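You operate a simulated robot arm through the tools that you are given. There is no shell and no other tool. Be economical: measure what you need, move in short steps, check, and stop when the job is done.

Carry out the task below with a simulated robot arm. There is one attempt and no reset: what you move stays moved.

## Task
Put the small block on the low shelf of the warming stand. Then open the rack drawer, put the yellow gap gauge in the inside of the rack drawer and shut the drawer again. The order counts.

It is judged by the outcome, as a careful person would: the job done as asked, and still so three seconds after it is handed in. It fails if anything else is knocked over, pushed out of place, dropped, spilled or broken.

## Robot
A 7-joint arm with a two-finger parallel gripper on a trunk, on a base that drives. Base frame: it is fixed to the floor where the robot stands at the start and does not move with it; the origin is under the middle of the robot, x ahead of it, y to its left, z up; the surface under the hand at the start is at about z = 0.8. Lengths are in m, angles in degrees, forces in N, time in s.
With the tool pointing down near the work surface it reaches from about 0.36 to 0.76 m from the robot's upright axis, wherever it stands. Its first joint turns from -115.0 to 115.0 degrees. Places, roughly: inside of the rack drawer [0.6, -2.9, 0.3]; low shelf of the warming stand [0.6, -0.1, 0.3]; rack drawer [0.6, -2.9, 0.3]; small block (4x4x4 cm) [0.5, -0.1, 0.8]; yellow gap gauge [0.5, -3, 0.5]. Payload 3.91 kg.
The TCP is the grasp point between the finger pads, 0.03 m short of the fingertips. In the tool frame z runs along the fingers and y along their closing line. Largest opening 0.11 m; finger width 0.02, thickness 0.01; the body of the gripper, 0.048 by 0.112 m, starts 0.055 m behind the TCP.
Orientation is told as [roll, pitch, yaw] about the base's x, y, z axes, in that order, counted from this pose: with the fingers straight down and closing along the base's y, the tool's x points along the base's -x, its y along +y and its z along -z.

## Interface
- The arm moves only by the tool move_arm. Its argument "series" is a list of rows, each a list of 3 entries, a list of its own where there are three numbers: the gripper command, from -1 (fully open) to 1 (shut), values between in proportion, then the shift along the tool's x, y, z in m, then the turn, a rotation vector about the tool's x, y, z in degrees. In form: [[jaw, [tx, ty, tz], [rx, ry, rz]], ...]. A call has 1 to 20 rows; each row shifts and turns the commanded pose from where the row before left it, along the tool's axes as they then stand. Rows are played at 5 a second. More than 0.05 m and 8.6 degrees between two rows, or a gripper value outside its range, and nothing of the call is played. Where a pose cannot be reached the arm comes as near as it can. A force on the tool above 40 N (or 10 N above the force at the start of the call, whichever is more), or a blocked arm, ends the call early, and 0.2 s more pass. The fingers move at their own pace (about 0.108 m/s each) and stop on an object; they squeeze with about 37 N. The grip force told is the motor's: it shows also when the fingers shut on nothing. Time passes only in rows, and 0.2 s behind the last, so rows that do not move let the fingers close. The reply holds the time, the measured pose of the TCP, the force on the tool along the base axes, the opening and the grip force, in the units named above and with some noise, with the torque about the TCP (base axes, N m) and any sound that the robot's microphone picked up.
- Cameras (640 x 400 px; columns grow to the right, rows downward): "scene" is now at [0.01, 0.1359, 1.5239]; the picture's right is [-0.23, -0.97, 0.00], its down [-0.80, 0.19, -0.56] and it looks along [0.55, -0.13, -0.83] (base axes); focal length 272 px, centre (320, 200). "wrist" rides on the gripper at [0.072, 0.017, -0.103] in the tool frame; the picture's right is [-0.23, 0.97, 0.00], its down [-0.76, -0.18, -0.62] and it looks along [-0.61, -0.14, 0.78] (tool axes); focal length 222 px, centre (320, 200). There is no depth. A picture from a camera that has moved, and an enlarged one, comes with that camera's place and axes in the base frame and with its lens.
- camera(camera): a new picture of that camera. No time passes.
- lift_body(by): slides the trunk up (or, below 0, down) by that many m; the arm and the scene camera ride with it, the base frame stays. It gives what a move gives, with no picture.
- drive_base(legs): drives the robot by 1 to 6 legs, each [ahead, turn to the left] in m and degrees, along the robot's own axes; the way and the turn of a leg run together, so that a leg with both is an arc; at most 1.5 m and 180 degrees a leg. The arm and the cameras ride along, it lands a little off, and it stops where it bumps. It gives what a move gives.
- aim_head(pan, tilt): turns the head with the scene camera to pan (to the left, within 155 degrees either way) and tilt (down, from -29 to 69), counted from straight ahead of the robot. It gives what a move gives.
- enlarge(camera, box): a new picture of the part [left, top, right, bottom] of that camera's present view, enlarged. No time passes.
- close_job(): hands the job in; it is judged then, once.

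Go step by step. Nothing tells you exact positions but the pictures and the camera data: compare them with the known pose of the tool, close in by small moves and look again before you grip or let go. The budget is 165 turns and 120 pictures, counting those below and the enlarged ones. Unless the task says otherwise, let go and move clear before handing in, and close with one line.

The tools are called after "Request:" as name(argument=value, ...) on one line, values as JSON. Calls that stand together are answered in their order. move_arm: Moves the arm, as the interface text tells. Its arguments: {"type":"object","properties":{"series":{"type":"array"}},"required":["series"]} The other tools are called the same way: lift_body (by) slides the trunk up or down; drive_base (legs) drives the base; aim_head (pan, tilt) turns the head that bears the scene camera; camera (camera) takes a picture; enlarge (camera, box) takes an enlarged picture of a part of a camera's view; close_job () hands the job in.

At the start:

```text
clock: 0.0
tool_pos: [0.4522, -0.0142, 1.1086]
tool_rot: [0.0, 0.0, 0.0]
ft_force: [0.2, -0.1, -0.1]
wrist_torque: [-0.01, -0.02, 0.01]
opening: 0.11
finger_force: 0.0
trunk travel left (down, up): [-0.65, 0.34]
robot x, y, heading: [0.0004, 0.0006, 0.1]
head pan, tilt: [-13.3, 55.7]
```

scene: 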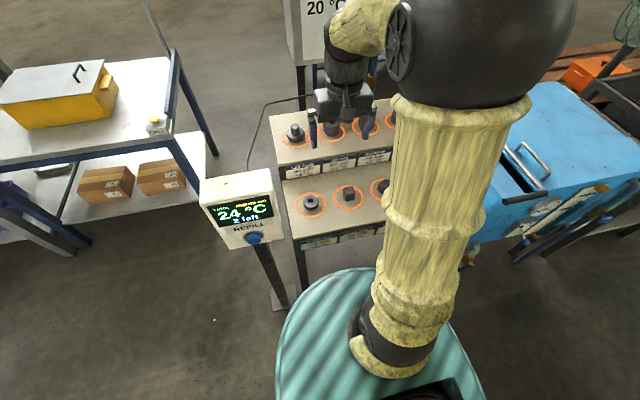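
wrist: 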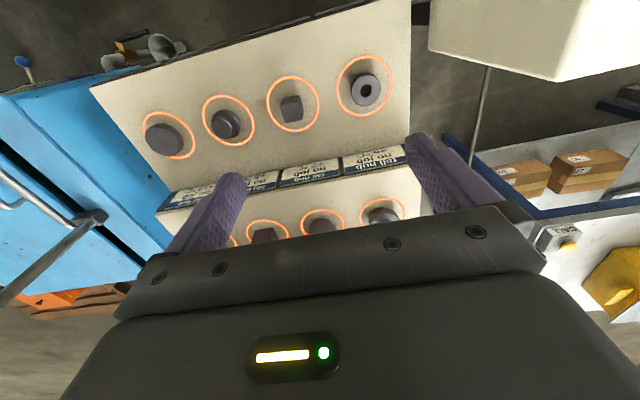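

I see a tiered stand with several small parts in front of the robot, and the arm blocks part of the scene view. I'll look closer before I decide which one is the small block and where the low shelf is.

Request:
enlarge(camera="wrist", box=[80, 0, 440, 250])

Request:
enlarge(camera="scene", box=[190, 80, 420, 310])

```text
1.60 times, centred on (260, 125) of wrist
camera zoom: at [0.3797, 0.0037, 1.2115], right [0.23, 0.97, 0.0], down [0.76, -0.18, 0.62], along [0.61, -0.14, -0.78], focal length 355 px, centre (416, 320)
```

zoom: 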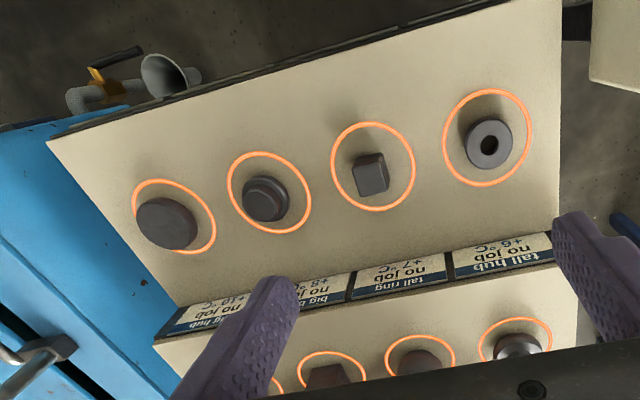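

```text
1.74 times, centred on (305, 195) of scene
camera zoom: at [0.01, 0.1359, 1.5239], right [-0.23, -0.97, 0.0], down [-0.8, 0.19, -0.56], along [0.55, -0.13, -0.83], focal length 472 px, centre (346, 209)
```

zoom: 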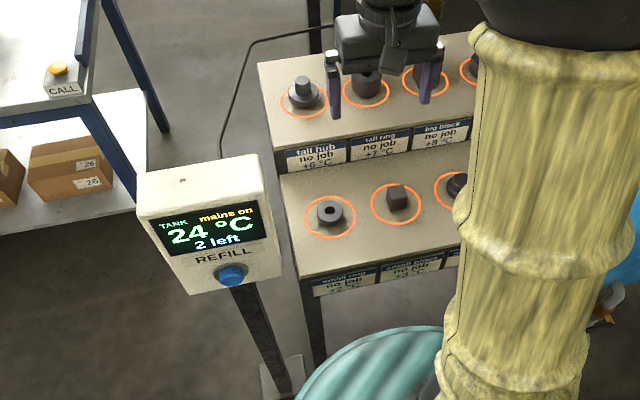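

The cube in the front row looks like the small block. I'll look around with the head to find the low shelf, the other displays and the rack.

Request:
aim_head(pan=10, tilt=35)

Request:
camera(camera="scene")

Request:
aim_head(pan=-60, tilt=35)

Request:
camera(camera="scene")

```text
clock: 0.9
tool_pos: [0.4509, -0.0147, 1.1079]
tool_rot: [0.0, 0.0, 0.0]
ft_force: [-0.2, 0.1, 0.3]
wrist_torque: [0.01, -0.01, 0.01]
opening: 0.1099
finger_force: 0.1
trunk travel left (down, up): [-0.65, 0.34]
robot x, y, heading: [-0.001, 0.0003, 0.2]
head pan, tilt: [10.0, 35.0]
```

```text
115 pictures are left
camera scene: at [0.0273, 0.1675, 1.5529], right [0.17, -0.98, 0.0], down [-0.57, -0.1, -0.82], along [0.81, 0.14, -0.57], focal length 272 px, centre (320, 200)
```

scene: 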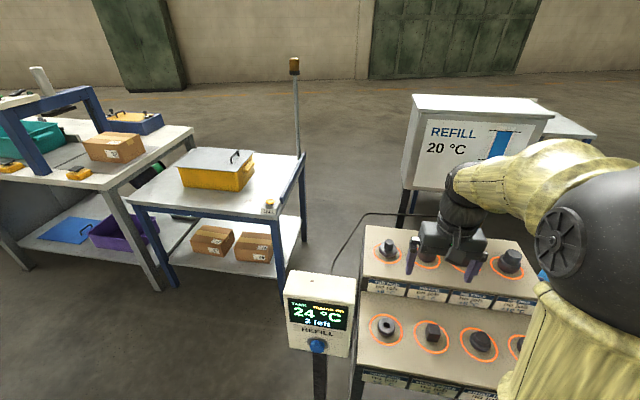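

```text
clock: 2.3
tool_pos: [0.4507, -0.0149, 1.108]
tool_rot: [0.1, 0.0, 0.0]
ft_force: [0.5, -0.3, -1.1]
wrist_torque: [-0.02, -0.02, -0.04]
opening: 0.1101
finger_force: 0.1
trunk travel left (down, up): [-0.65, 0.34]
robot x, y, heading: [-0.0047, -0.0015, 0.0]
head pan, tilt: [-60.0, 35.0]
```

```text
114 pictures are left
camera scene: at [-0.0154, 0.076, 1.553], right [-0.87, -0.5, 0.0], down [-0.29, 0.5, -0.82], along [0.41, -0.71, -0.57], focal length 272 px, centre (320, 200)
```

scene: 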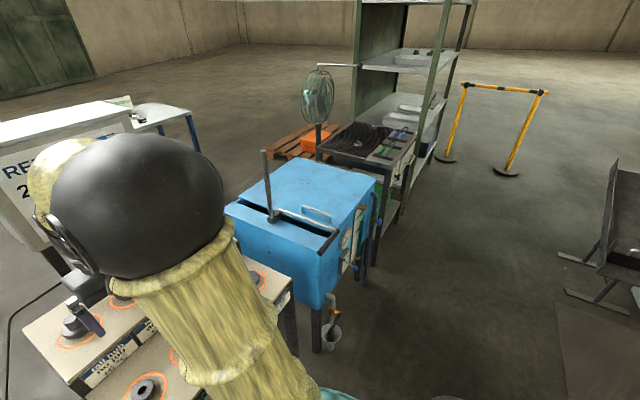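

I see the parts stand, a blue tank to the right, and a rack with shelves further off to the right, which probably holds the drawer. The low shelf should be under the parts stand, so I'll check behind the robot and then back off to look under it.

Request:
aim_head(pan=-150, tilt=40)

Request:
camera(camera="scene")

Request:
aim_head(pan=150, tilt=40)

Request:
camera(camera="scene")

```text
clock: 3.9
tool_pos: [0.4513, -0.0144, 1.1094]
tool_rot: [0.0, 0.0, -0.1]
ft_force: [-0.6, 0.9, 0.1]
wrist_torque: [0.01, 0.0, -0.01]
opening: 0.11
finger_force: 0.0
trunk travel left (down, up): [-0.65, 0.34]
robot x, y, heading: [-0.0005, -0.002, 0.2]
head pan, tilt: [-150.0, 40.0]
```

```text
113 pictures are left
camera scene: at [-0.1331, 0.1097, 1.5455], right [-0.5, 0.87, 0.0], down [0.56, 0.32, -0.77], along [-0.66, -0.38, -0.64], focal length 272 px, centre (320, 200)
```

scene: 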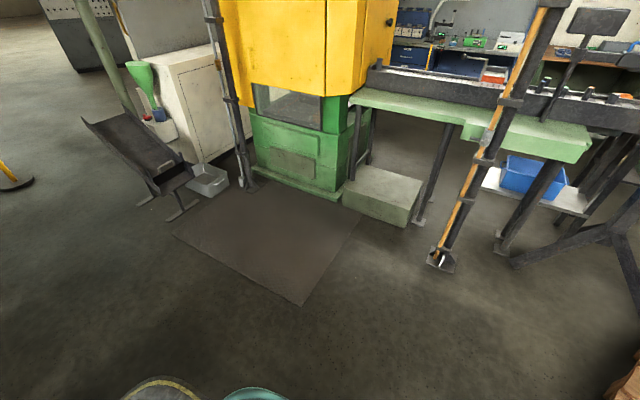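

```text
clock: 8.0
tool_pos: [0.4518, -0.0145, 1.1083]
tool_rot: [0.0, 0.0, 0.0]
ft_force: [-0.1, 0.4, -0.8]
wrist_torque: [-0.01, -0.03, -0.01]
opening: 0.1097
finger_force: 0.1
trunk travel left (down, up): [-0.65, 0.34]
robot x, y, heading: [0.001, 0.0028, -0.2]
head pan, tilt: [150.0, 40.0]
```

```text
112 pictures are left
camera scene: at [-0.1331, 0.1948, 1.5455], right [0.5, 0.87, 0.0], down [0.56, -0.32, -0.77], along [-0.66, 0.38, -0.64], focal length 272 px, centre (320, 200)
```

scene: 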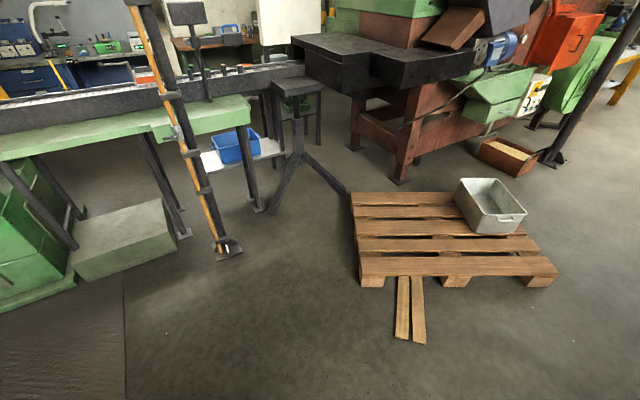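

There is about a metre of free floor behind the robot. I'll back off 0.6 m and look under the stand with the trunk lowered.

Request:
drive_base(legs=[[-0.6, 0]])

Request:
lift_body(by=-0.5)

Request:
aim_head(pan=0, tilt=25)

Request:
camera(camera="scene")

Request:
camera(camera="wrist")

```text
clock: 11.9
tool_pos: [-0.1495, -0.0148, 1.1086]
tool_rot: [0.0, 0.1, 0.0]
ft_force: [0.1, 0.1, 0.6]
wrist_torque: [0.01, 0.0, 0.0]
opening: 0.11
finger_force: 0.2
trunk travel left (down, up): [-0.65, 0.34]
robot x, y, heading: [-0.6041, 0.0007, -0.0]
head pan, tilt: [150.0, 40.0]
```

```text
refused: -0.5 is not a number from -0.4 to 0.4
```

```text
clock: 14.3
tool_pos: [-0.149, -0.0155, 1.1082]
tool_rot: [0.0, 0.0, -0.1]
ft_force: [-0.2, -0.7, 0.2]
wrist_torque: [0.02, -0.01, 0.03]
opening: 0.11
finger_force: 0.1
trunk travel left (down, up): [-0.65, 0.34]
robot x, y, heading: [-0.6012, 0.0004, -0.1]
head pan, tilt: [0.0, 25.0]
```

```text
111 pictures are left
camera scene: at [-0.5672, 0.1529, 1.5688], right [0.0, -1.0, 0.0], down [-0.42, 0.0, -0.91], along [0.91, 0.0, -0.42], focal length 272 px, centre (320, 200)
```

scene: 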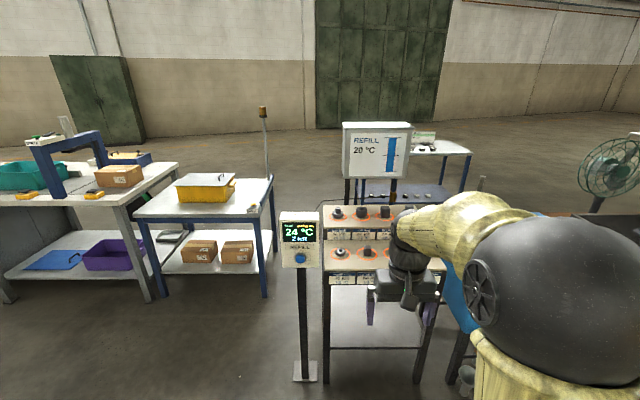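

```text
110 pictures are left
camera wrist: at [-0.2206, 0.0035, 1.2115], right [0.23, 0.97, 0.0], down [0.76, -0.18, 0.62], along [0.61, -0.14, -0.78], focal length 222 px, centre (320, 200)
```

wrist: 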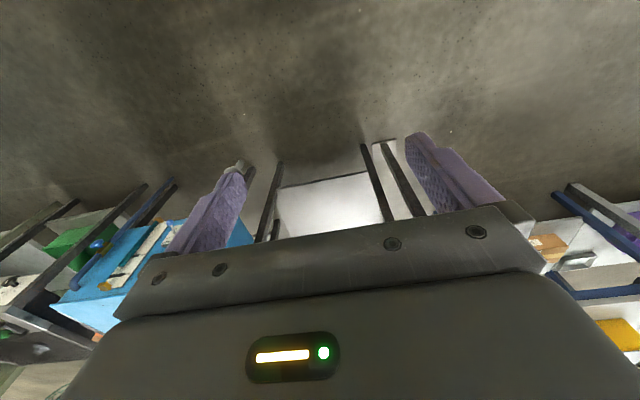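

The stand has a low shelf at about z = 0.3, its front edge near x ≈ 0.38, spanning y ≈ -0.36 to 0.13. I'll zoom in on it and on the front labels.

Request:
enlarge(camera="scene", box=[270, 195, 480, 385])

Request:
lift_body(by=-0.4)

Request:
camera(camera="scene")

```text
2.11 times, centred on (375, 290) of scene
camera zoom: at [-0.5672, 0.1529, 1.5688], right [0.0, -1.0, 0.0], down [-0.42, 0.0, -0.91], along [0.91, 0.0, -0.42], focal length 572 px, centre (204, 10)
```

zoom: 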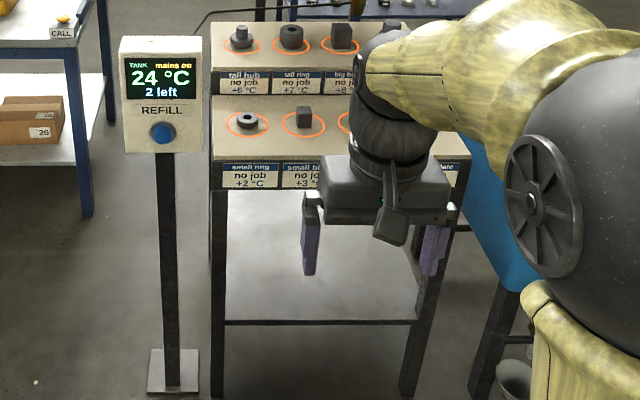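

```text
clock: 18.1
tool_pos: [-0.1496, -0.0142, 0.7071]
tool_rot: [0.0, 0.0, -0.1]
ft_force: [-0.3, -0.3, 1.2]
wrist_torque: [0.0, 0.02, -0.02]
opening: 0.1099
finger_force: 0.1
trunk travel left (down, up): [-0.25, 0.74]
robot x, y, heading: [-0.596, -0.0004, -0.2]
head pan, tilt: [0.0, 25.0]
```

```text
108 pictures are left
camera scene: at [-0.5672, 0.1529, 1.1688], right [0.0, -1.0, 0.0], down [-0.42, 0.0, -0.91], along [0.91, 0.0, -0.42], focal length 272 px, centre (320, 200)
```

scene: 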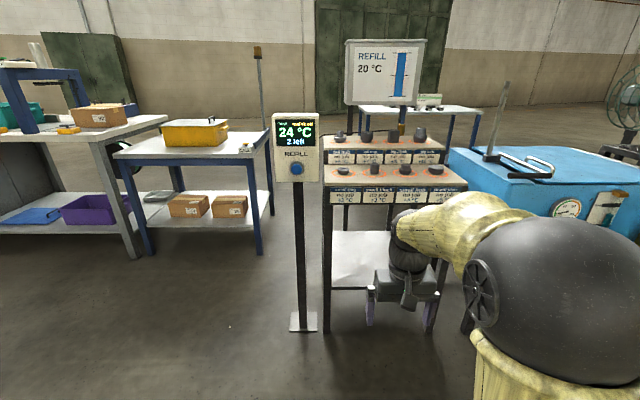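

The second part from the left in the front row is labelled "small block". I'll take a zoomed view from this height so I can triangulate the edges.

Request:
enlarge(camera="scene", box=[310, 120, 480, 340])

```text
1.82 times, centred on (395, 230) of scene
camera zoom: at [-0.5672, 0.1529, 1.1688], right [0.0, -1.0, 0.0], down [-0.42, 0.0, -0.91], along [0.91, 0.0, -0.42], focal length 494 px, centre (184, 146)
```

zoom: 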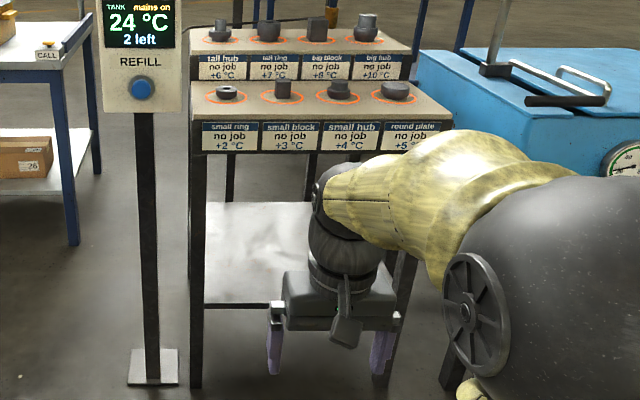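

The low shelf surface is at z ≈ 0.296 with its front edge at x ≈ 0.38. The front tier is at z ≈ 0.785, and the small block sits near (0.525, -0.075). I'll raise the trunk, drive back in and tilt the hand forward so the same pose can later reach under the tier.

Request:
lift_body(by=0.4)

Request:
drive_base(legs=[[0.56, 0]])

Request:
move_arm(series=[[-0.2, [0, 0, 0], [0, -8, 0]], [-0.2, [0, 0, 0], [0, -8, 0]], [-0.2, [0, 0, 0], [0, -8, 0]], [-0.2, [0, 0, 0], [0, -8, 0]], [-0.2, [0, 0, 0], [0, -8, 0]], [-0.2, [0, 0, 0], [0, 0, 0]]])

Request:
camera(camera="wrist")

Request:
aim_head(pan=-5, tilt=50)

Request:
camera(camera="scene")

```text
clock: 21.9
tool_pos: [-0.149, -0.0149, 1.1073]
tool_rot: [0.0, 0.1, -0.1]
ft_force: [-1.2, 0.1, 0.6]
wrist_torque: [0.02, 0.0, -0.01]
opening: 0.1101
finger_force: 0.0
trunk travel left (down, up): [-0.65, 0.34]
robot x, y, heading: [-0.6038, -0.0, 0.1]
head pan, tilt: [0.0, 25.0]
```

```text
clock: 25.6
tool_pos: [0.4115, -0.0195, 1.1081]
tool_rot: [0.0, -0.1, -0.4]
ft_force: [1.0, 0.5, 0.3]
wrist_torque: [0.0, 0.0, 0.04]
opening: 0.11
finger_force: 0.1
trunk travel left (down, up): [-0.65, 0.34]
robot x, y, heading: [-0.0391, -0.0066, -0.5]
head pan, tilt: [0.0, 25.0]
```

```text
clock: 27.0
tool_pos: [0.4121, -0.019, 1.1092]
tool_rot: [0.0, -40.1, -0.4]
ft_force: [-0.4, 0.7, 0.0]
wrist_torque: [-0.02, 0.03, 0.02]
opening: 0.066
finger_force: 0.0
trunk travel left (down, up): [-0.65, 0.34]
robot x, y, heading: [-0.0391, -0.0025, -0.3]
head pan, tilt: [0.0, 25.0]
```

```text
106 pictures are left
camera wrist: at [0.2911, -0.0004, 1.1405], right [0.18, 0.97, 0.15], down [0.18, -0.18, 0.97], along [0.97, -0.15, -0.21], focal length 222 px, centre (320, 200)
```

wrist: 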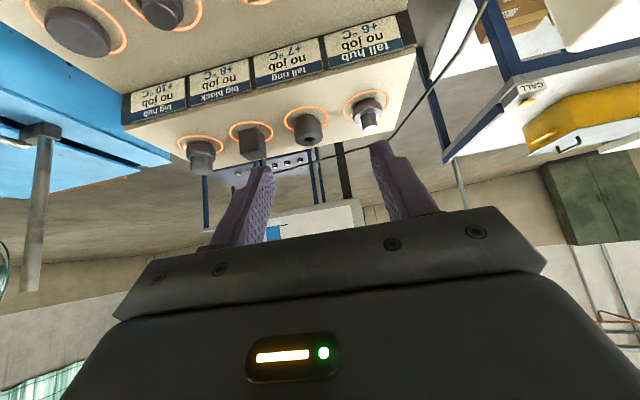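

```text
clock: 27.9
tool_pos: [0.4125, -0.019, 1.1071]
tool_rot: [0.0, -40.0, -0.4]
ft_force: [0.3, 0.0, -0.5]
wrist_torque: [-0.01, -0.01, 0.0]
opening: 0.0661
finger_force: 0.1
trunk travel left (down, up): [-0.65, 0.34]
robot x, y, heading: [-0.0423, 0.0005, -0.3]
head pan, tilt: [-5.0, 50.0]
```

```text
105 pictures are left
camera scene: at [-0.0208, 0.1435, 1.5313], right [-0.09, -1.0, 0.0], down [-0.76, 0.07, -0.64], along [0.64, -0.06, -0.77], focal length 272 px, centre (320, 200)
```

scene: 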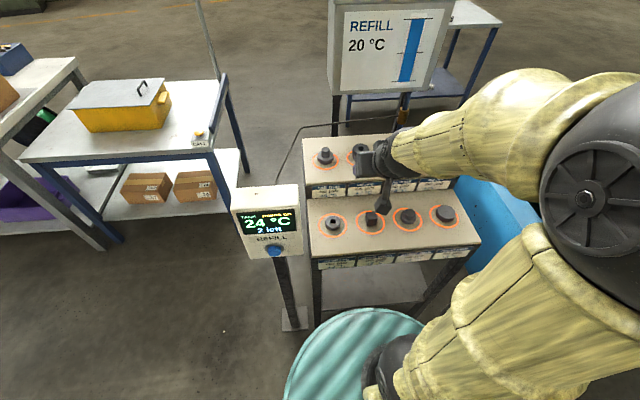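

The hand is tilted 40° forward now. I'll zoom in on the block for its exact place and yaw.

Request:
enlarge(camera="scene", box=[330, 190, 410, 240])

```text
8.00 times, centred on (370, 215) of scene
camera zoom: at [-0.0208, 0.1435, 1.5313], right [-0.09, -1.0, 0.0], down [-0.76, 0.07, -0.64], along [0.64, -0.06, -0.77], focal length 2173 px, centre (-80, 80)
```

zoom: 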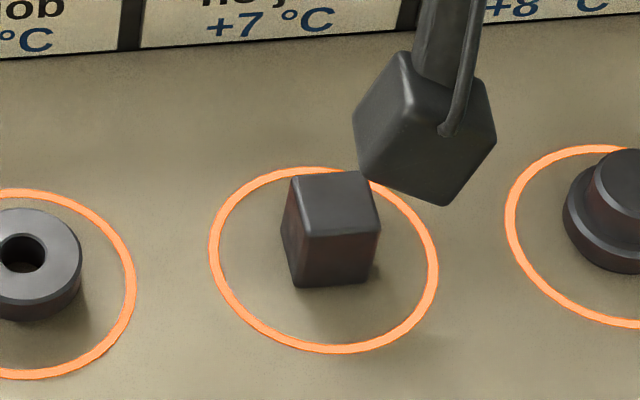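

The block measures nearer 3.3 cm wide, centred around (0.488, -0.076) with a yaw of about 0. I'll move to a pre-grasp about 10 cm back along the tool.

Request:
move_arm(series=[[-0.2, [0.0264, -0.0114, 0.034], [0, 0, 0]], [-0.2, [0.0264, -0.0114, 0.034], [0, 0, 0]], [-0.2, [0.0264, -0.0114, 0.034], [0, 0, 0]], [-0.2, [0.0264, -0.0114, 0.034], [0, 0, 0]], [-0.2, [0.0264, -0.0114, 0.034], [0, 0, 0]], [-0.2, [0, 0, 0], [0, 0, 0]]])

Request:
camera(camera="wrist")

Request:
enlarge(camera="scene", box=[290, 160, 450, 260])

```text
clock: 29.3
tool_pos: [0.427, -0.0784, 0.8941]
tool_rot: [-0.1, -40.1, -0.4]
ft_force: [-0.2, 0.1, -0.1]
wrist_torque: [0.01, 0.02, -0.01]
opening: 0.0658
finger_force: 0.0
out of reach, approached as far as the arm can: row 1, 2, 3, 4
trunk travel left (down, up): [-0.65, 0.34]
robot x, y, heading: [-0.0393, 0.0002, -0.4]
head pan, tilt: [-5.0, 50.0]
```

```text
103 pictures are left
camera wrist: at [0.3061, -0.0591, 0.9269], right [0.18, 0.97, 0.15], down [0.18, -0.18, 0.97], along [0.97, -0.15, -0.21], focal length 222 px, centre (320, 200)
```

wrist: 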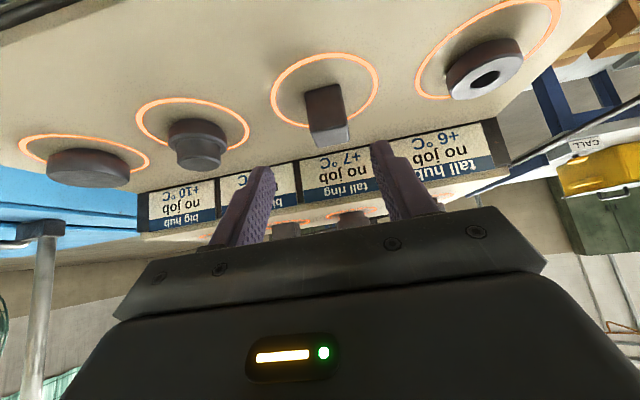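

```text
4.00 times, centred on (370, 210) of scene
camera zoom: at [-0.0212, 0.1434, 1.5313], right [-0.09, -1.0, 0.0], down [-0.76, 0.07, -0.64], along [0.64, -0.06, -0.77], focal length 1087 px, centre (120, 160)
```

zoom: 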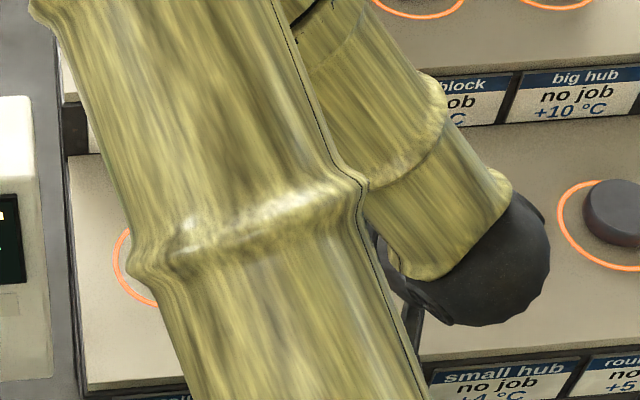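

The hand is at the pre-grasp and the block is in the wrist view. I'll zoom in to refine its height and lateral place.

Request:
enlarge(camera="wrist", box=[250, 40, 410, 140])

Request:
enlarge(camera="wrist", box=[220, 60, 460, 260])

```text
4.00 times, centred on (330, 90) of wrist
camera zoom: at [0.3061, -0.0591, 0.9269], right [0.18, 0.97, 0.15], down [0.18, -0.18, 0.97], along [0.97, -0.15, -0.21], focal length 888 px, centre (280, 640)
```

zoom: 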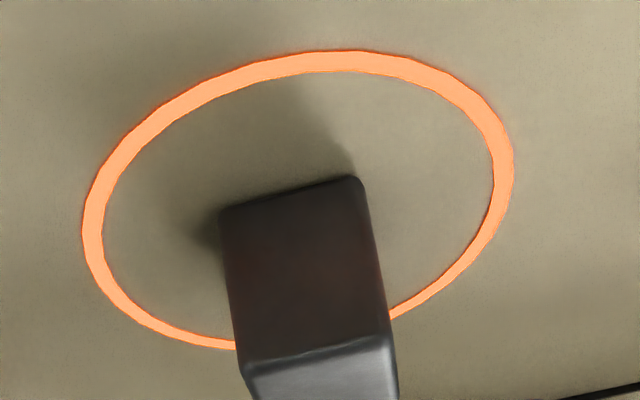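

```text
2.00 times, centred on (340, 160) of wrist
camera zoom: at [0.3061, -0.0591, 0.9269], right [0.18, 0.97, 0.15], down [0.18, -0.18, 0.97], along [0.97, -0.15, -0.21], focal length 444 px, centre (280, 280)
```

zoom: 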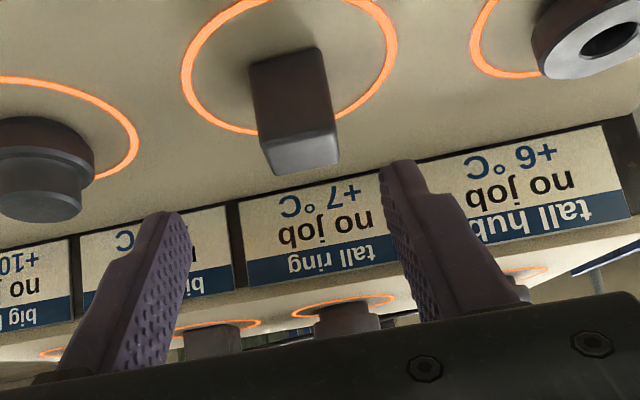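

My estimates agree on a surface at z ≈ 0.79 and a block centre of about (0.488, -0.072). I'll approach 5.5 cm along the tool axis and look again.

Request:
move_arm(series=[[-0.2, [0.001, 0.003, 0.018], [0, 0, 0]], [-0.2, [0.001, 0.003, 0.018], [0, 0, 0]], [-0.2, [0.001, 0, 0.018], [0, 0, 0]], [-0.2, [0, 0, 0], [0, 0, 0]]])

Request:
camera(camera="wrist")

```text
clock: 30.3
tool_pos: [0.4607, -0.0724, 0.8495]
tool_rot: [0.0, -40.0, -0.4]
ft_force: [0.0, -0.4, -0.5]
wrist_torque: [0.05, 0.0, 0.01]
opening: 0.0658
finger_force: 0.0
trunk travel left (down, up): [-0.65, 0.34]
robot x, y, heading: [-0.0381, -0.0022, -0.4]
head pan, tilt: [-5.0, 50.0]
```

```text
99 pictures are left
camera wrist: at [0.3395, -0.0531, 0.8834], right [0.18, 0.97, 0.15], down [0.18, -0.18, 0.97], along [0.97, -0.15, -0.21], focal length 222 px, centre (320, 200)
```

wrist: 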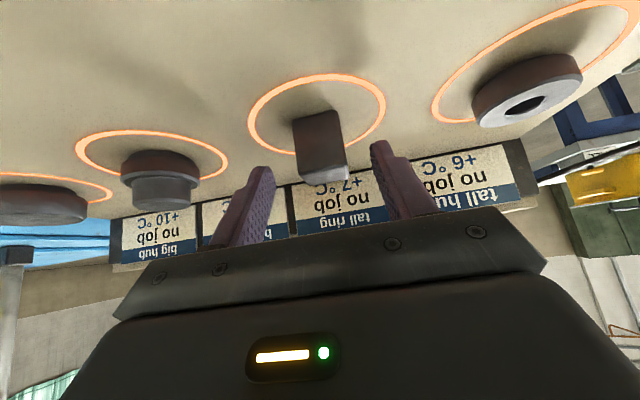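

The block lies centrally between the fingertips. I'll go in 2.8 cm more and check.

Request:
move_arm(series=[[-0.2, [0, 0, 0.014], [0, 0, 0]], [-0.2, [0, 0, 0.014], [0, 0, 0]], [-0.2, [0, 0, 0], [0, 0, 0]]])

Request:
enlarge(camera="wrist", box=[220, 80, 420, 220])

Request:
aim_head(pan=30, tilt=50)

Request:
camera(camera="scene")

```text
clock: 31.1
tool_pos: [0.4793, -0.0727, 0.8296]
tool_rot: [0.1, -40.0, -0.4]
ft_force: [0.4, -0.2, 0.1]
wrist_torque: [0.02, 0.0, -0.02]
opening: 0.0658
finger_force: 0.0
trunk travel left (down, up): [-0.65, 0.34]
robot x, y, heading: [-0.0395, -0.004, -0.4]
head pan, tilt: [-5.0, 50.0]
```

```text
2.86 times, centred on (320, 150) of wrist
camera zoom: at [0.3578, -0.0535, 0.8626], right [0.18, 0.97, 0.15], down [0.18, -0.18, 0.97], along [0.97, -0.15, -0.21], focal length 635 px, centre (320, 343)
```

zoom: 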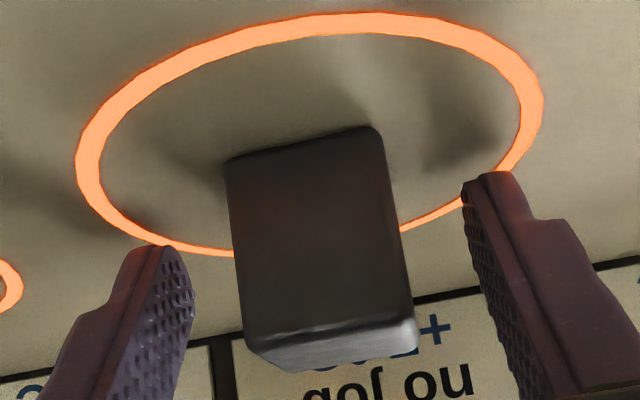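

```text
clock: 32.1
tool_pos: [0.4789, -0.0724, 0.8304]
tool_rot: [0.0, -40.1, -0.4]
ft_force: [-0.2, 0.8, 0.0]
wrist_torque: [0.03, -0.01, -0.03]
opening: 0.066
finger_force: 0.0
trunk travel left (down, up): [-0.65, 0.34]
robot x, y, heading: [-0.042, 0.0024, -0.5]
head pan, tilt: [30.0, 50.0]
```

```text
97 pictures are left
camera scene: at [-0.0305, 0.1888, 1.5313], right [0.49, -0.87, 0.0], down [-0.67, -0.38, -0.64], along [0.56, 0.32, -0.77], focal length 272 px, centre (320, 200)
```

scene: 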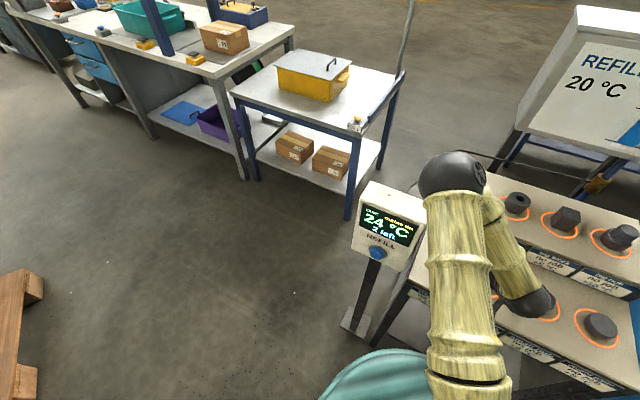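

Stereo between the two wrist views puts the surface at z ≈ 0.80 and the block's front face at x ≈ 0.468. The TCP is already well placed, so I'll close the fingers here.

Request:
move_arm(series=[[0.2, [0, 0, 0], [0, 0, 0]], [0.6, [0, 0, 0], [0, 0, 0]], [1, [0, 0, 0], [0, 0, 0]], [1, [0, 0, 0], [0, 0, 0]], [1, [0, 0, 0], [0, 0, 0]]])

Request:
enlarge(camera="wrist", box=[220, 80, 420, 220])

```text
clock: 33.3
tool_pos: [0.4784, -0.0722, 0.8312]
tool_rot: [0.1, -40.1, -0.3]
ft_force: [0.3, -1.2, 0.5]
wrist_torque: [0.05, -0.02, -0.01]
opening: 0.0309
finger_force: 37.2
trunk travel left (down, up): [-0.65, 0.34]
robot x, y, heading: [-0.0393, -0.0031, -0.4]
head pan, tilt: [30.0, 50.0]
```

```text
2.86 times, centred on (320, 150) of wrist
camera zoom: at [0.3575, -0.0535, 0.8627], right [0.18, 0.97, 0.15], down [0.18, -0.18, 0.97], along [0.97, -0.15, -0.21], focal length 635 px, centre (320, 343)
```

zoom: 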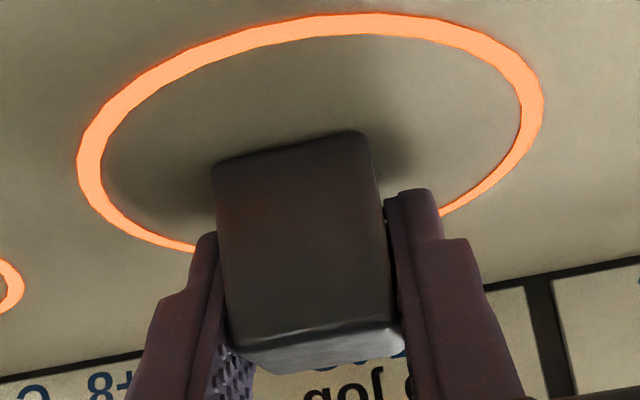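

The block is gripped at 31 mm width. I'll lift with the trunk and then retreat with the base.

Request:
lift_body(by=0.12)

Request:
drive_base(legs=[[-0.5, 0]])

Request:
camera(camera="wrist")

Request:
aim_head(pan=0, tilt=30)

Request:
camera(camera="scene")

```text
clock: 34.8
tool_pos: [0.4794, -0.0726, 0.9504]
tool_rot: [0.0, -40.1, -0.5]
ft_force: [0.8, -0.1, -2.8]
wrist_torque: [0.01, 0.02, -0.01]
opening: 0.0312
finger_force: 36.6
trunk travel left (down, up): [-0.77, 0.22]
robot x, y, heading: [-0.0398, 0.0017, -0.3]
head pan, tilt: [30.0, 50.0]
```

```text
clock: 38.2
tool_pos: [-0.0199, -0.0697, 0.9512]
tool_rot: [0.0, -40.1, -0.4]
ft_force: [-0.1, 0.0, -2.0]
wrist_torque: [-0.01, -0.04, 0.02]
opening: 0.0308
finger_force: 37.1
trunk travel left (down, up): [-0.77, 0.22]
robot x, y, heading: [-0.5386, 0.0037, -0.4]
head pan, tilt: [30.0, 50.0]
```

```text
95 pictures are left
camera wrist: at [-0.1417, -0.0503, 0.9827], right [0.18, 0.97, 0.15], down [0.18, -0.18, 0.97], along [0.97, -0.15, -0.21], focal length 222 px, centre (320, 200)
```

wrist: 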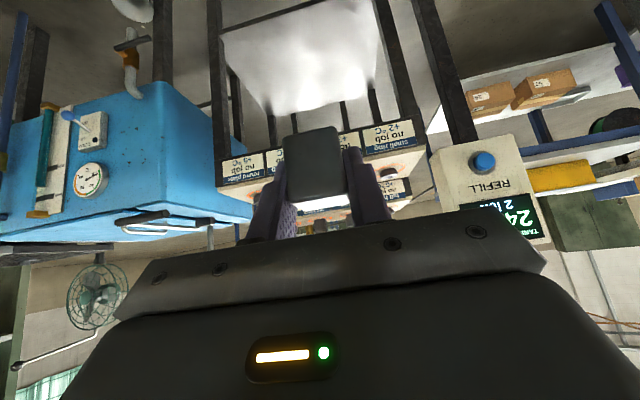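

```text
clock: 39.2
tool_pos: [-0.0215, -0.0698, 0.9505]
tool_rot: [0.0, -40.0, -0.5]
ft_force: [0.2, 0.5, -3.4]
wrist_torque: [0.01, 0.04, 0.0]
opening: 0.0313
finger_force: 36.6
trunk travel left (down, up): [-0.77, 0.22]
robot x, y, heading: [-0.5374, 0.005, -0.4]
head pan, tilt: [0.0, 30.0]
```

```text
94 pictures are left
camera scene: at [-0.5054, 0.1539, 1.6807], right [-0.01, -1.0, 0.0], down [-0.5, 0.0, -0.87], along [0.87, -0.01, -0.5], focal length 272 px, centre (320, 200)
```

scene: 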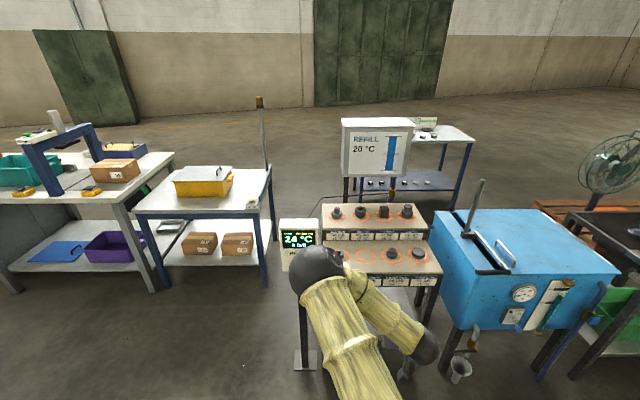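

The block is held securely. To keep the elbow away from the stand and the REFILL post, I'll stretch the arm 0.2 m further ahead before lowering the trunk.

Request:
move_arm(series=[[1, [-0.0306, 0, 0.0257], [0, 0, 0]], [1, [-0.0306, 0, 0.0257], [0, 0, 0]], [1, [-0.0306, 0, 0.0257], [0, 0, 0]], [1, [-0.0306, 0, 0.0257], [0, 0, 0]], [1, [-0.0306, 0, 0.0257], [0, 0, 0]], [1, [0, 0, 0], [0, 0, 0]]])

Request:
lift_body(by=-0.4)

Request:
lift_body(by=-0.12)

Request:
camera(camera="scene")

Request:
camera(camera="wrist")

```text
clock: 40.6
tool_pos: [0.1786, -0.0715, 0.9484]
tool_rot: [0.0, -39.9, -0.5]
ft_force: [-0.8, -0.4, -2.3]
wrist_torque: [0.01, -0.04, -0.01]
opening: 0.0313
finger_force: 37.5
trunk travel left (down, up): [-0.77, 0.22]
robot x, y, heading: [-0.5361, 0.0046, -0.7]
head pan, tilt: [0.0, 30.0]
```

```text
clock: 44.4
tool_pos: [0.1784, -0.0712, 0.5497]
tool_rot: [0.0, -40.0, -0.5]
ft_force: [0.1, -0.1, -2.5]
wrist_torque: [0.04, 0.0, 0.0]
opening: 0.0311
finger_force: 37.1
trunk travel left (down, up): [-0.37, 0.62]
robot x, y, heading: [-0.5433, 0.0008, -0.6]
head pan, tilt: [0.0, 30.0]
```

```text
clock: 45.9
tool_pos: [0.1816, -0.0714, 0.4292]
tool_rot: [0.0, -40.1, -0.6]
ft_force: [-0.5, -1.4, -2.7]
wrist_torque: [-0.02, 0.0, 0.02]
opening: 0.031
finger_force: 37.3
trunk travel left (down, up): [-0.25, 0.74]
robot x, y, heading: [-0.5396, 0.0049, -0.6]
head pan, tilt: [0.0, 30.0]
```

```text
93 pictures are left
camera scene: at [-0.5056, 0.1538, 1.1608], right [-0.01, -1.0, 0.0], down [-0.5, 0.0, -0.87], along [0.87, -0.01, -0.5], focal length 272 px, centre (320, 200)
```

scene: 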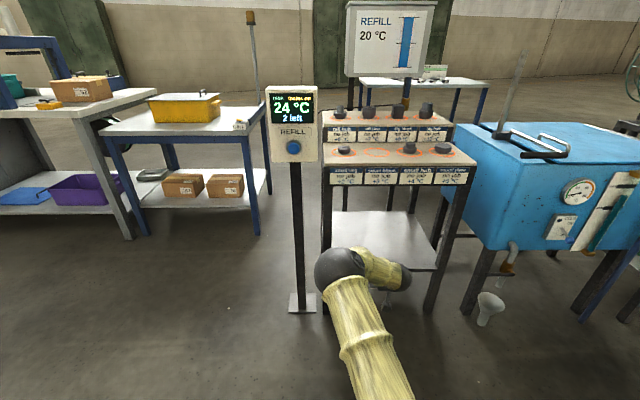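

```text
92 pictures are left
camera wrist: at [0.0586, -0.0524, 0.4617], right [0.18, 0.97, 0.15], down [0.18, -0.18, 0.97], along [0.97, -0.15, -0.21], focal length 222 px, centre (320, 200)
```

wrist: 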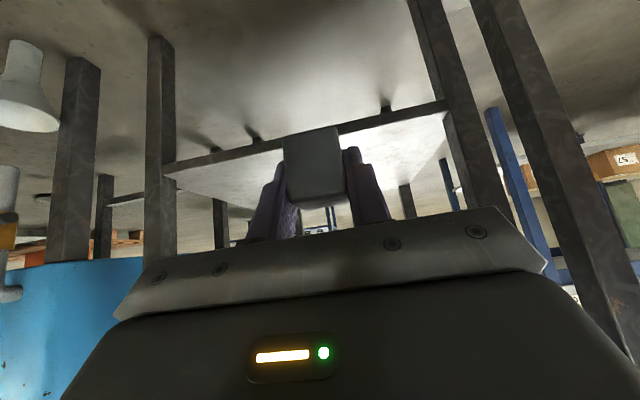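

The block is still held. The elbow sticks out to the left, close to the stand's left front leg, so I'll shift the whole robot about 9 cm right by backing out at an angle. Then I'll check.

Request:
drive_base(legs=[[0, 20], [-0.27, 0], [0, -19.5]])

Request:
camera(camera="scene")

```text
clock: 50.9
tool_pos: [-0.073, -0.1547, 0.4298]
tool_rot: [-0.1, -40.0, 0.2]
ft_force: [0.2, -0.2, -3.0]
wrist_torque: [0.03, 0.01, -0.01]
opening: 0.0315
finger_force: 36.8
trunk travel left (down, up): [-0.25, 0.74]
robot x, y, heading: [-0.7914, -0.0911, 0.2]
head pan, tilt: [0.0, 30.0]
```

```text
91 pictures are left
camera scene: at [-0.7611, 0.0636, 1.1608], right [0.0, -1.0, 0.0], down [-0.5, 0.0, -0.87], along [0.87, 0.0, -0.5], focal length 272 px, centre (320, 200)
```

scene: 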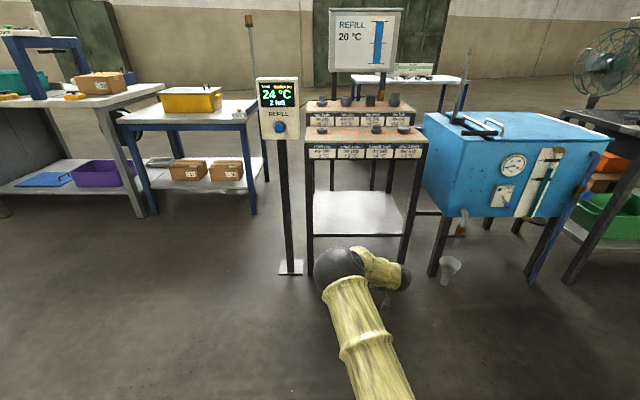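

The stand is straight ahead now, with the elbow at about its left third. I'll zoom in on the low shelf for precise edges.

Request:
enlarge(camera="scene", box=[290, 120, 440, 280])

```text
2.50 times, centred on (365, 200) of scene
camera zoom: at [-0.7611, 0.0636, 1.1608], right [0.0, -1.0, 0.0], down [-0.5, 0.0, -0.87], along [0.87, 0.0, -0.5], focal length 679 px, centre (208, 200)
```

zoom: 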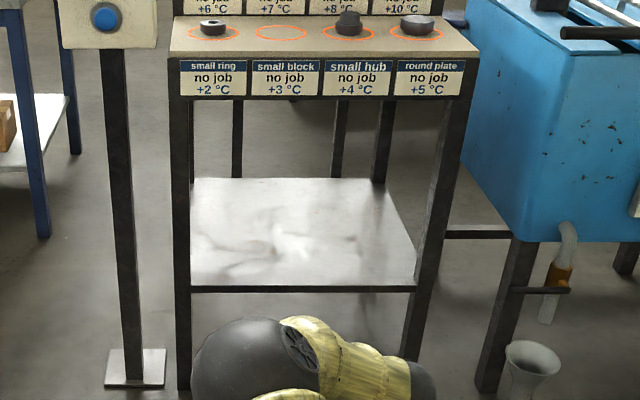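

The shelf is at z ≈ 0.29–0.30, its front edge at x ≈ 0.385 and the left leg at y ≈ 0.10–0.14. I'll shift the hand 3 cm right, lower 6 cm so the elbow stays under the tier, and drive in part way.

Request:
move_arm(series=[[1, [0, -0.015, 0], [0, 0, 0]], [1, [0, -0.015, 0], [0, 0, 0]], [1, [0, 0, 0], [0, 0, 0]]])

Request:
lift_body(by=-0.06)

Request:
drive_base(legs=[[0.38, 0]])

Request:
camera(camera="scene")

Request:
camera(camera="wrist")

```text
clock: 51.7
tool_pos: [-0.0742, -0.1841, 0.4297]
tool_rot: [-0.1, -40.0, 0.2]
ft_force: [0.2, -0.1, -3.0]
wrist_torque: [-0.02, -0.02, 0.02]
opening: 0.0309
finger_force: 36.9
trunk travel left (down, up): [-0.25, 0.74]
robot x, y, heading: [-0.7938, -0.0918, 0.5]
head pan, tilt: [0.0, 30.0]
```

```text
clock: 52.7
tool_pos: [-0.0742, -0.1843, 0.3697]
tool_rot: [0.0, -40.0, 0.2]
ft_force: [-0.6, -0.4, -2.6]
wrist_torque: [-0.02, 0.04, 0.03]
opening: 0.031
finger_force: 37.0
trunk travel left (down, up): [-0.19, 0.8]
robot x, y, heading: [-0.7908, -0.0877, 0.2]
head pan, tilt: [0.0, 30.0]
```

```text
clock: 55.4
tool_pos: [0.3019, -0.1876, 0.3692]
tool_rot: [0.0, -40.0, 0.0]
ft_force: [-0.5, 0.5, -3.0]
wrist_torque: [0.03, 0.01, 0.02]
opening: 0.0312
finger_force: 36.8
trunk travel left (down, up): [-0.19, 0.8]
robot x, y, heading: [-0.415, -0.0881, -0.2]
head pan, tilt: [0.0, 30.0]
```

```text
89 pictures are left
camera scene: at [-0.3855, 0.0633, 1.1008], right [0.0, -1.0, 0.0], down [-0.5, 0.0, -0.87], along [0.87, 0.0, -0.5], focal length 272 px, centre (320, 200)
```

scene: 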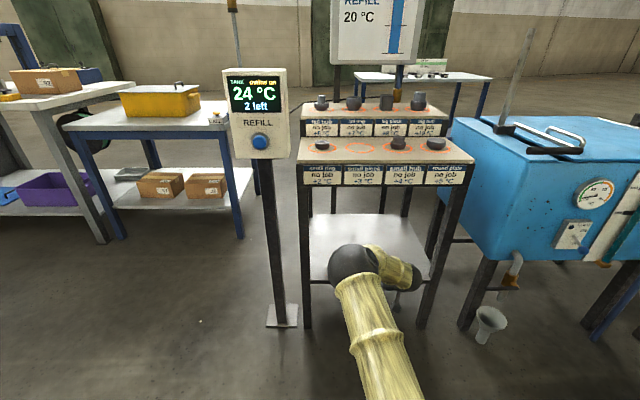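

```text
88 pictures are left
camera wrist: at [0.18, -0.1684, 0.4017], right [0.17, 0.97, 0.15], down [0.18, -0.18, 0.97], along [0.97, -0.14, -0.21], focal length 222 px, centre (320, 200)
```

wrist: 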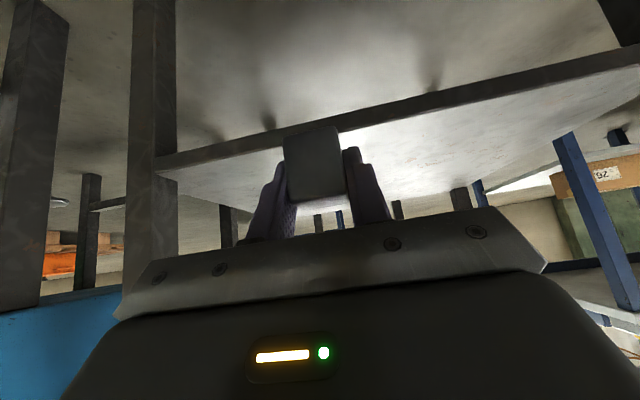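

The shelf's top edge triangulates to z ≈ 0.295, and the block bottom is now around 0.34, so it clears. I'll drive in the remaining 16 cm.

Request:
drive_base(legs=[[0.16, 0]])

Request:
camera(camera="scene")

Request:
camera(camera="wrist")

```text
clock: 57.0
tool_pos: [0.4635, -0.1869, 0.3689]
tool_rot: [-0.1, -40.0, 0.0]
ft_force: [0.4, -1.6, -3.1]
wrist_torque: [-0.03, 0.0, 0.02]
opening: 0.0313
finger_force: 36.4
trunk travel left (down, up): [-0.19, 0.8]
robot x, y, heading: [-0.2582, -0.092, 0.0]
head pan, tilt: [0.0, 30.0]
```

```text
87 pictures are left
camera scene: at [-0.2241, 0.0631, 1.1008], right [0.0, -1.0, 0.0], down [-0.5, 0.0, -0.87], along [0.87, 0.0, -0.5], focal length 272 px, centre (320, 200)
```

scene: 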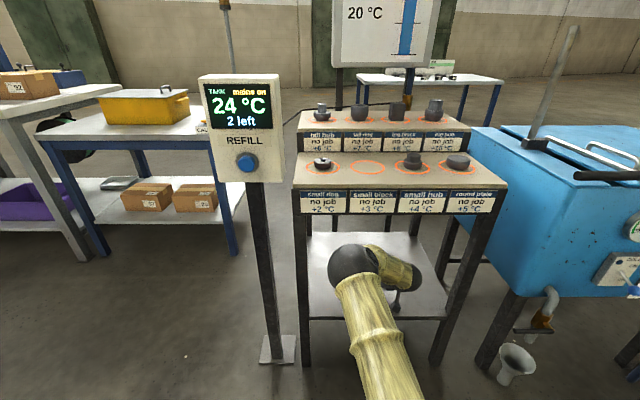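

```text
86 pictures are left
camera wrist: at [0.3416, -0.168, 0.4016], right [0.17, 0.97, 0.15], down [0.18, -0.18, 0.97], along [0.97, -0.14, -0.21], focal length 222 px, centre (320, 200)
```

wrist: 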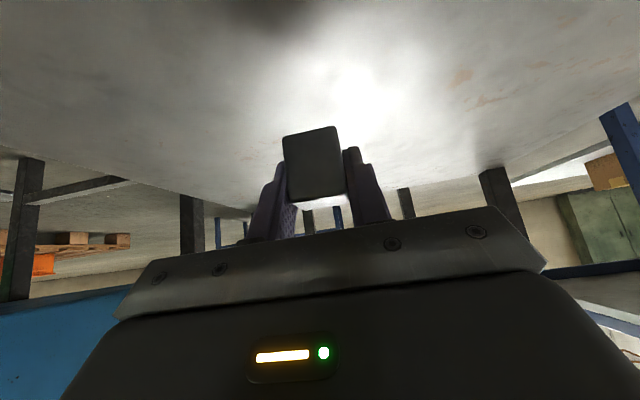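

The hand is inside, clear of the tier and legs. I'll lower it in small steps while watching the force.

Request:
move_arm(series=[[1, [0.0077, 0, 0.0092], [0, 0, 0]], [1, [0.0077, 0, 0.0092], [0, 0, 0]], [1, [0.0051, 0, 0.0061], [0, 0, 0]], [1, [0, 0, 0], [0, 0, 0]]])

Request:
enlarge(camera="wrist", box=[220, 60, 420, 200])

Request:
move_arm(series=[[1, [0.0019, 0, 0.0023], [0, 0, 0]], [1, [0, 0, 0], [0, 0, 0]]])

Request:
move_arm(series=[[1, [0.0013, 0, 0.0015], [0, 0, 0]], [1, [0, 0, 0], [0, 0, 0]]])

```text
clock: 58.0
tool_pos: [0.4615, -0.1869, 0.3359]
tool_rot: [0.0, -39.9, 0.1]
ft_force: [0.1, 1.0, -3.2]
wrist_torque: [0.0, -0.02, 0.0]
opening: 0.031
finger_force: 36.6
trunk travel left (down, up): [-0.19, 0.8]
robot x, y, heading: [-0.2565, -0.0903, -0.2]
head pan, tilt: [0.0, 30.0]
```

```text
2.86 times, centred on (320, 130) of wrist
camera zoom: at [0.3413, -0.1679, 0.3694], right [0.17, 0.97, 0.15], down [0.18, -0.18, 0.97], along [0.97, -0.14, -0.21], focal length 635 px, centre (320, 400)
```

zoom: 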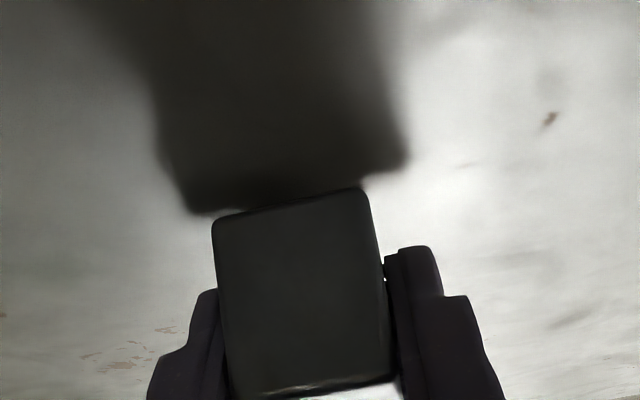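

```text
clock: 58.6
tool_pos: [0.4626, -0.1856, 0.334]
tool_rot: [0.0, -39.9, 0.0]
ft_force: [0.3, 0.6, -3.3]
wrist_torque: [-0.01, -0.01, 0.02]
opening: 0.0313
finger_force: 36.8
trunk travel left (down, up): [-0.19, 0.8]
robot x, y, heading: [-0.2532, -0.0908, -0.2]
head pan, tilt: [0.0, 30.0]
```

```text
clock: 59.2
tool_pos: [0.4627, -0.1861, 0.3324]
tool_rot: [0.0, -40.0, 0.0]
ft_force: [0.5, 0.7, -2.4]
wrist_torque: [-0.01, 0.0, 0.04]
opening: 0.0309
finger_force: 37.4
trunk travel left (down, up): [-0.19, 0.8]
robot x, y, heading: [-0.2551, -0.0921, -0.1]
head pan, tilt: [0.0, 30.0]
```

Still no contact at TCP z = 0.332, so I'll keep going in 1–2 mm steps.

Request:
move_arm(series=[[1, [0.0013, 0, 0.0015], [0, 0, 0]], [1, [0, 0, 0], [0, 0, 0]]])

Request:
move_arm(series=[[1, [0.0013, 0, 0.0015], [0, 0, 0]], [1, [0, 0, 0], [0, 0, 0]]])

Request:
move_arm(series=[[1, [0.001, 0, 0.0012], [0, 0, 0]], [1, [0, 0, 0], [0, 0, 0]]])

Request:
enlarge(camera="wrist", box=[220, 60, 420, 200])

```text
clock: 59.8
tool_pos: [0.4629, -0.1861, 0.331]
tool_rot: [0.0, -40.0, 0.1]
ft_force: [-0.5, 0.1, -1.4]
wrist_torque: [-0.02, 0.01, -0.01]
opening: 0.0311
finger_force: 37.0
trunk travel left (down, up): [-0.19, 0.8]
robot x, y, heading: [-0.2552, -0.0898, -0.0]
head pan, tilt: [0.0, 30.0]
```

```text
clock: 60.4
tool_pos: [0.4626, -0.186, 0.3305]
tool_rot: [0.0, -40.1, 0.0]
ft_force: [-2.1, 1.4, 12.3]
wrist_torque: [-0.02, 0.3, -0.02]
opening: 0.0313
finger_force: 37.2
trunk travel left (down, up): [-0.19, 0.8]
robot x, y, heading: [-0.2569, -0.0878, -0.1]
head pan, tilt: [0.0, 30.0]
```

```text
clock: 61.0
tool_pos: [0.4624, -0.1867, 0.3312]
tool_rot: [0.0, -40.3, 0.0]
ft_force: [-3.6, 2.3, 25.1]
wrist_torque: [0.04, 0.53, -0.02]
opening: 0.0312
finger_force: 37.3
trunk travel left (down, up): [-0.19, 0.8]
robot x, y, heading: [-0.2539, -0.0914, -0.0]
head pan, tilt: [0.0, 30.0]
```

```text
2.86 times, centred on (320, 130) of wrist
camera zoom: at [0.3418, -0.1679, 0.3624], right [0.17, 0.97, 0.15], down [0.18, -0.18, 0.97], along [0.97, -0.14, -0.2], focal length 635 px, centre (320, 400)
```

zoom: 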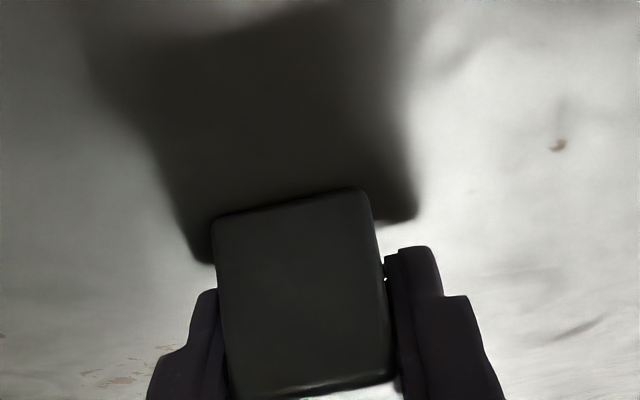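

The block is touching the shelf. I'll ease off the pressure and then open gently.

Request:
move_arm(series=[[1, [-0.0015, 0, -0.0018], [0, 0, 0]], [1, [0, 0, 0], [0, 0, 0]]])

Request:
move_arm(series=[[0.35, [0, 0, 0], [0, 0, 0]], [0.2, [0, 0, 0], [0, 0, 0]], [0, [0, 0, 0], [0, 0, 0]], [-0.2, [0, 0, 0], [0, 0, 0]]])

Request:
enlarge(camera="wrist", box=[220, 60, 420, 200])

```text
clock: 61.6
tool_pos: [0.4637, -0.1855, 0.329]
tool_rot: [0.0, -40.1, 0.0]
ft_force: [5.8, -0.3, 15.5]
wrist_torque: [-0.08, -0.13, 0.06]
opening: 0.0311
finger_force: 37.3
trunk travel left (down, up): [-0.19, 0.8]
robot x, y, heading: [-0.2554, -0.0881, 0.2]
head pan, tilt: [0.0, 30.0]
```

```text
clock: 62.6
tool_pos: [0.4608, -0.1882, 0.3307]
tool_rot: [-0.1, -39.9, 0.0]
ft_force: [-8.4, 0.7, 8.3]
wrist_torque: [0.3, 0.15, 0.23]
opening: 0.0662
finger_force: 0.6
trunk travel left (down, up): [-0.19, 0.8]
robot x, y, heading: [-0.254, -0.0874, -0.0]
head pan, tilt: [0.0, 30.0]
```

```text
2.86 times, centred on (320, 130) of wrist
camera zoom: at [0.3402, -0.1694, 0.362], right [0.18, 0.97, 0.14], down [0.18, -0.18, 0.97], along [0.97, -0.14, -0.21], focal length 635 px, centre (320, 400)
```

zoom: 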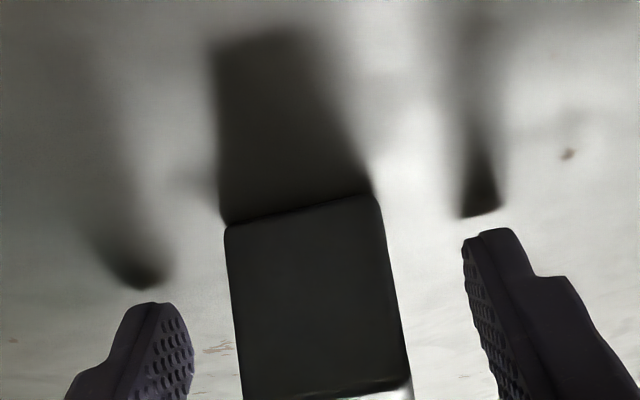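

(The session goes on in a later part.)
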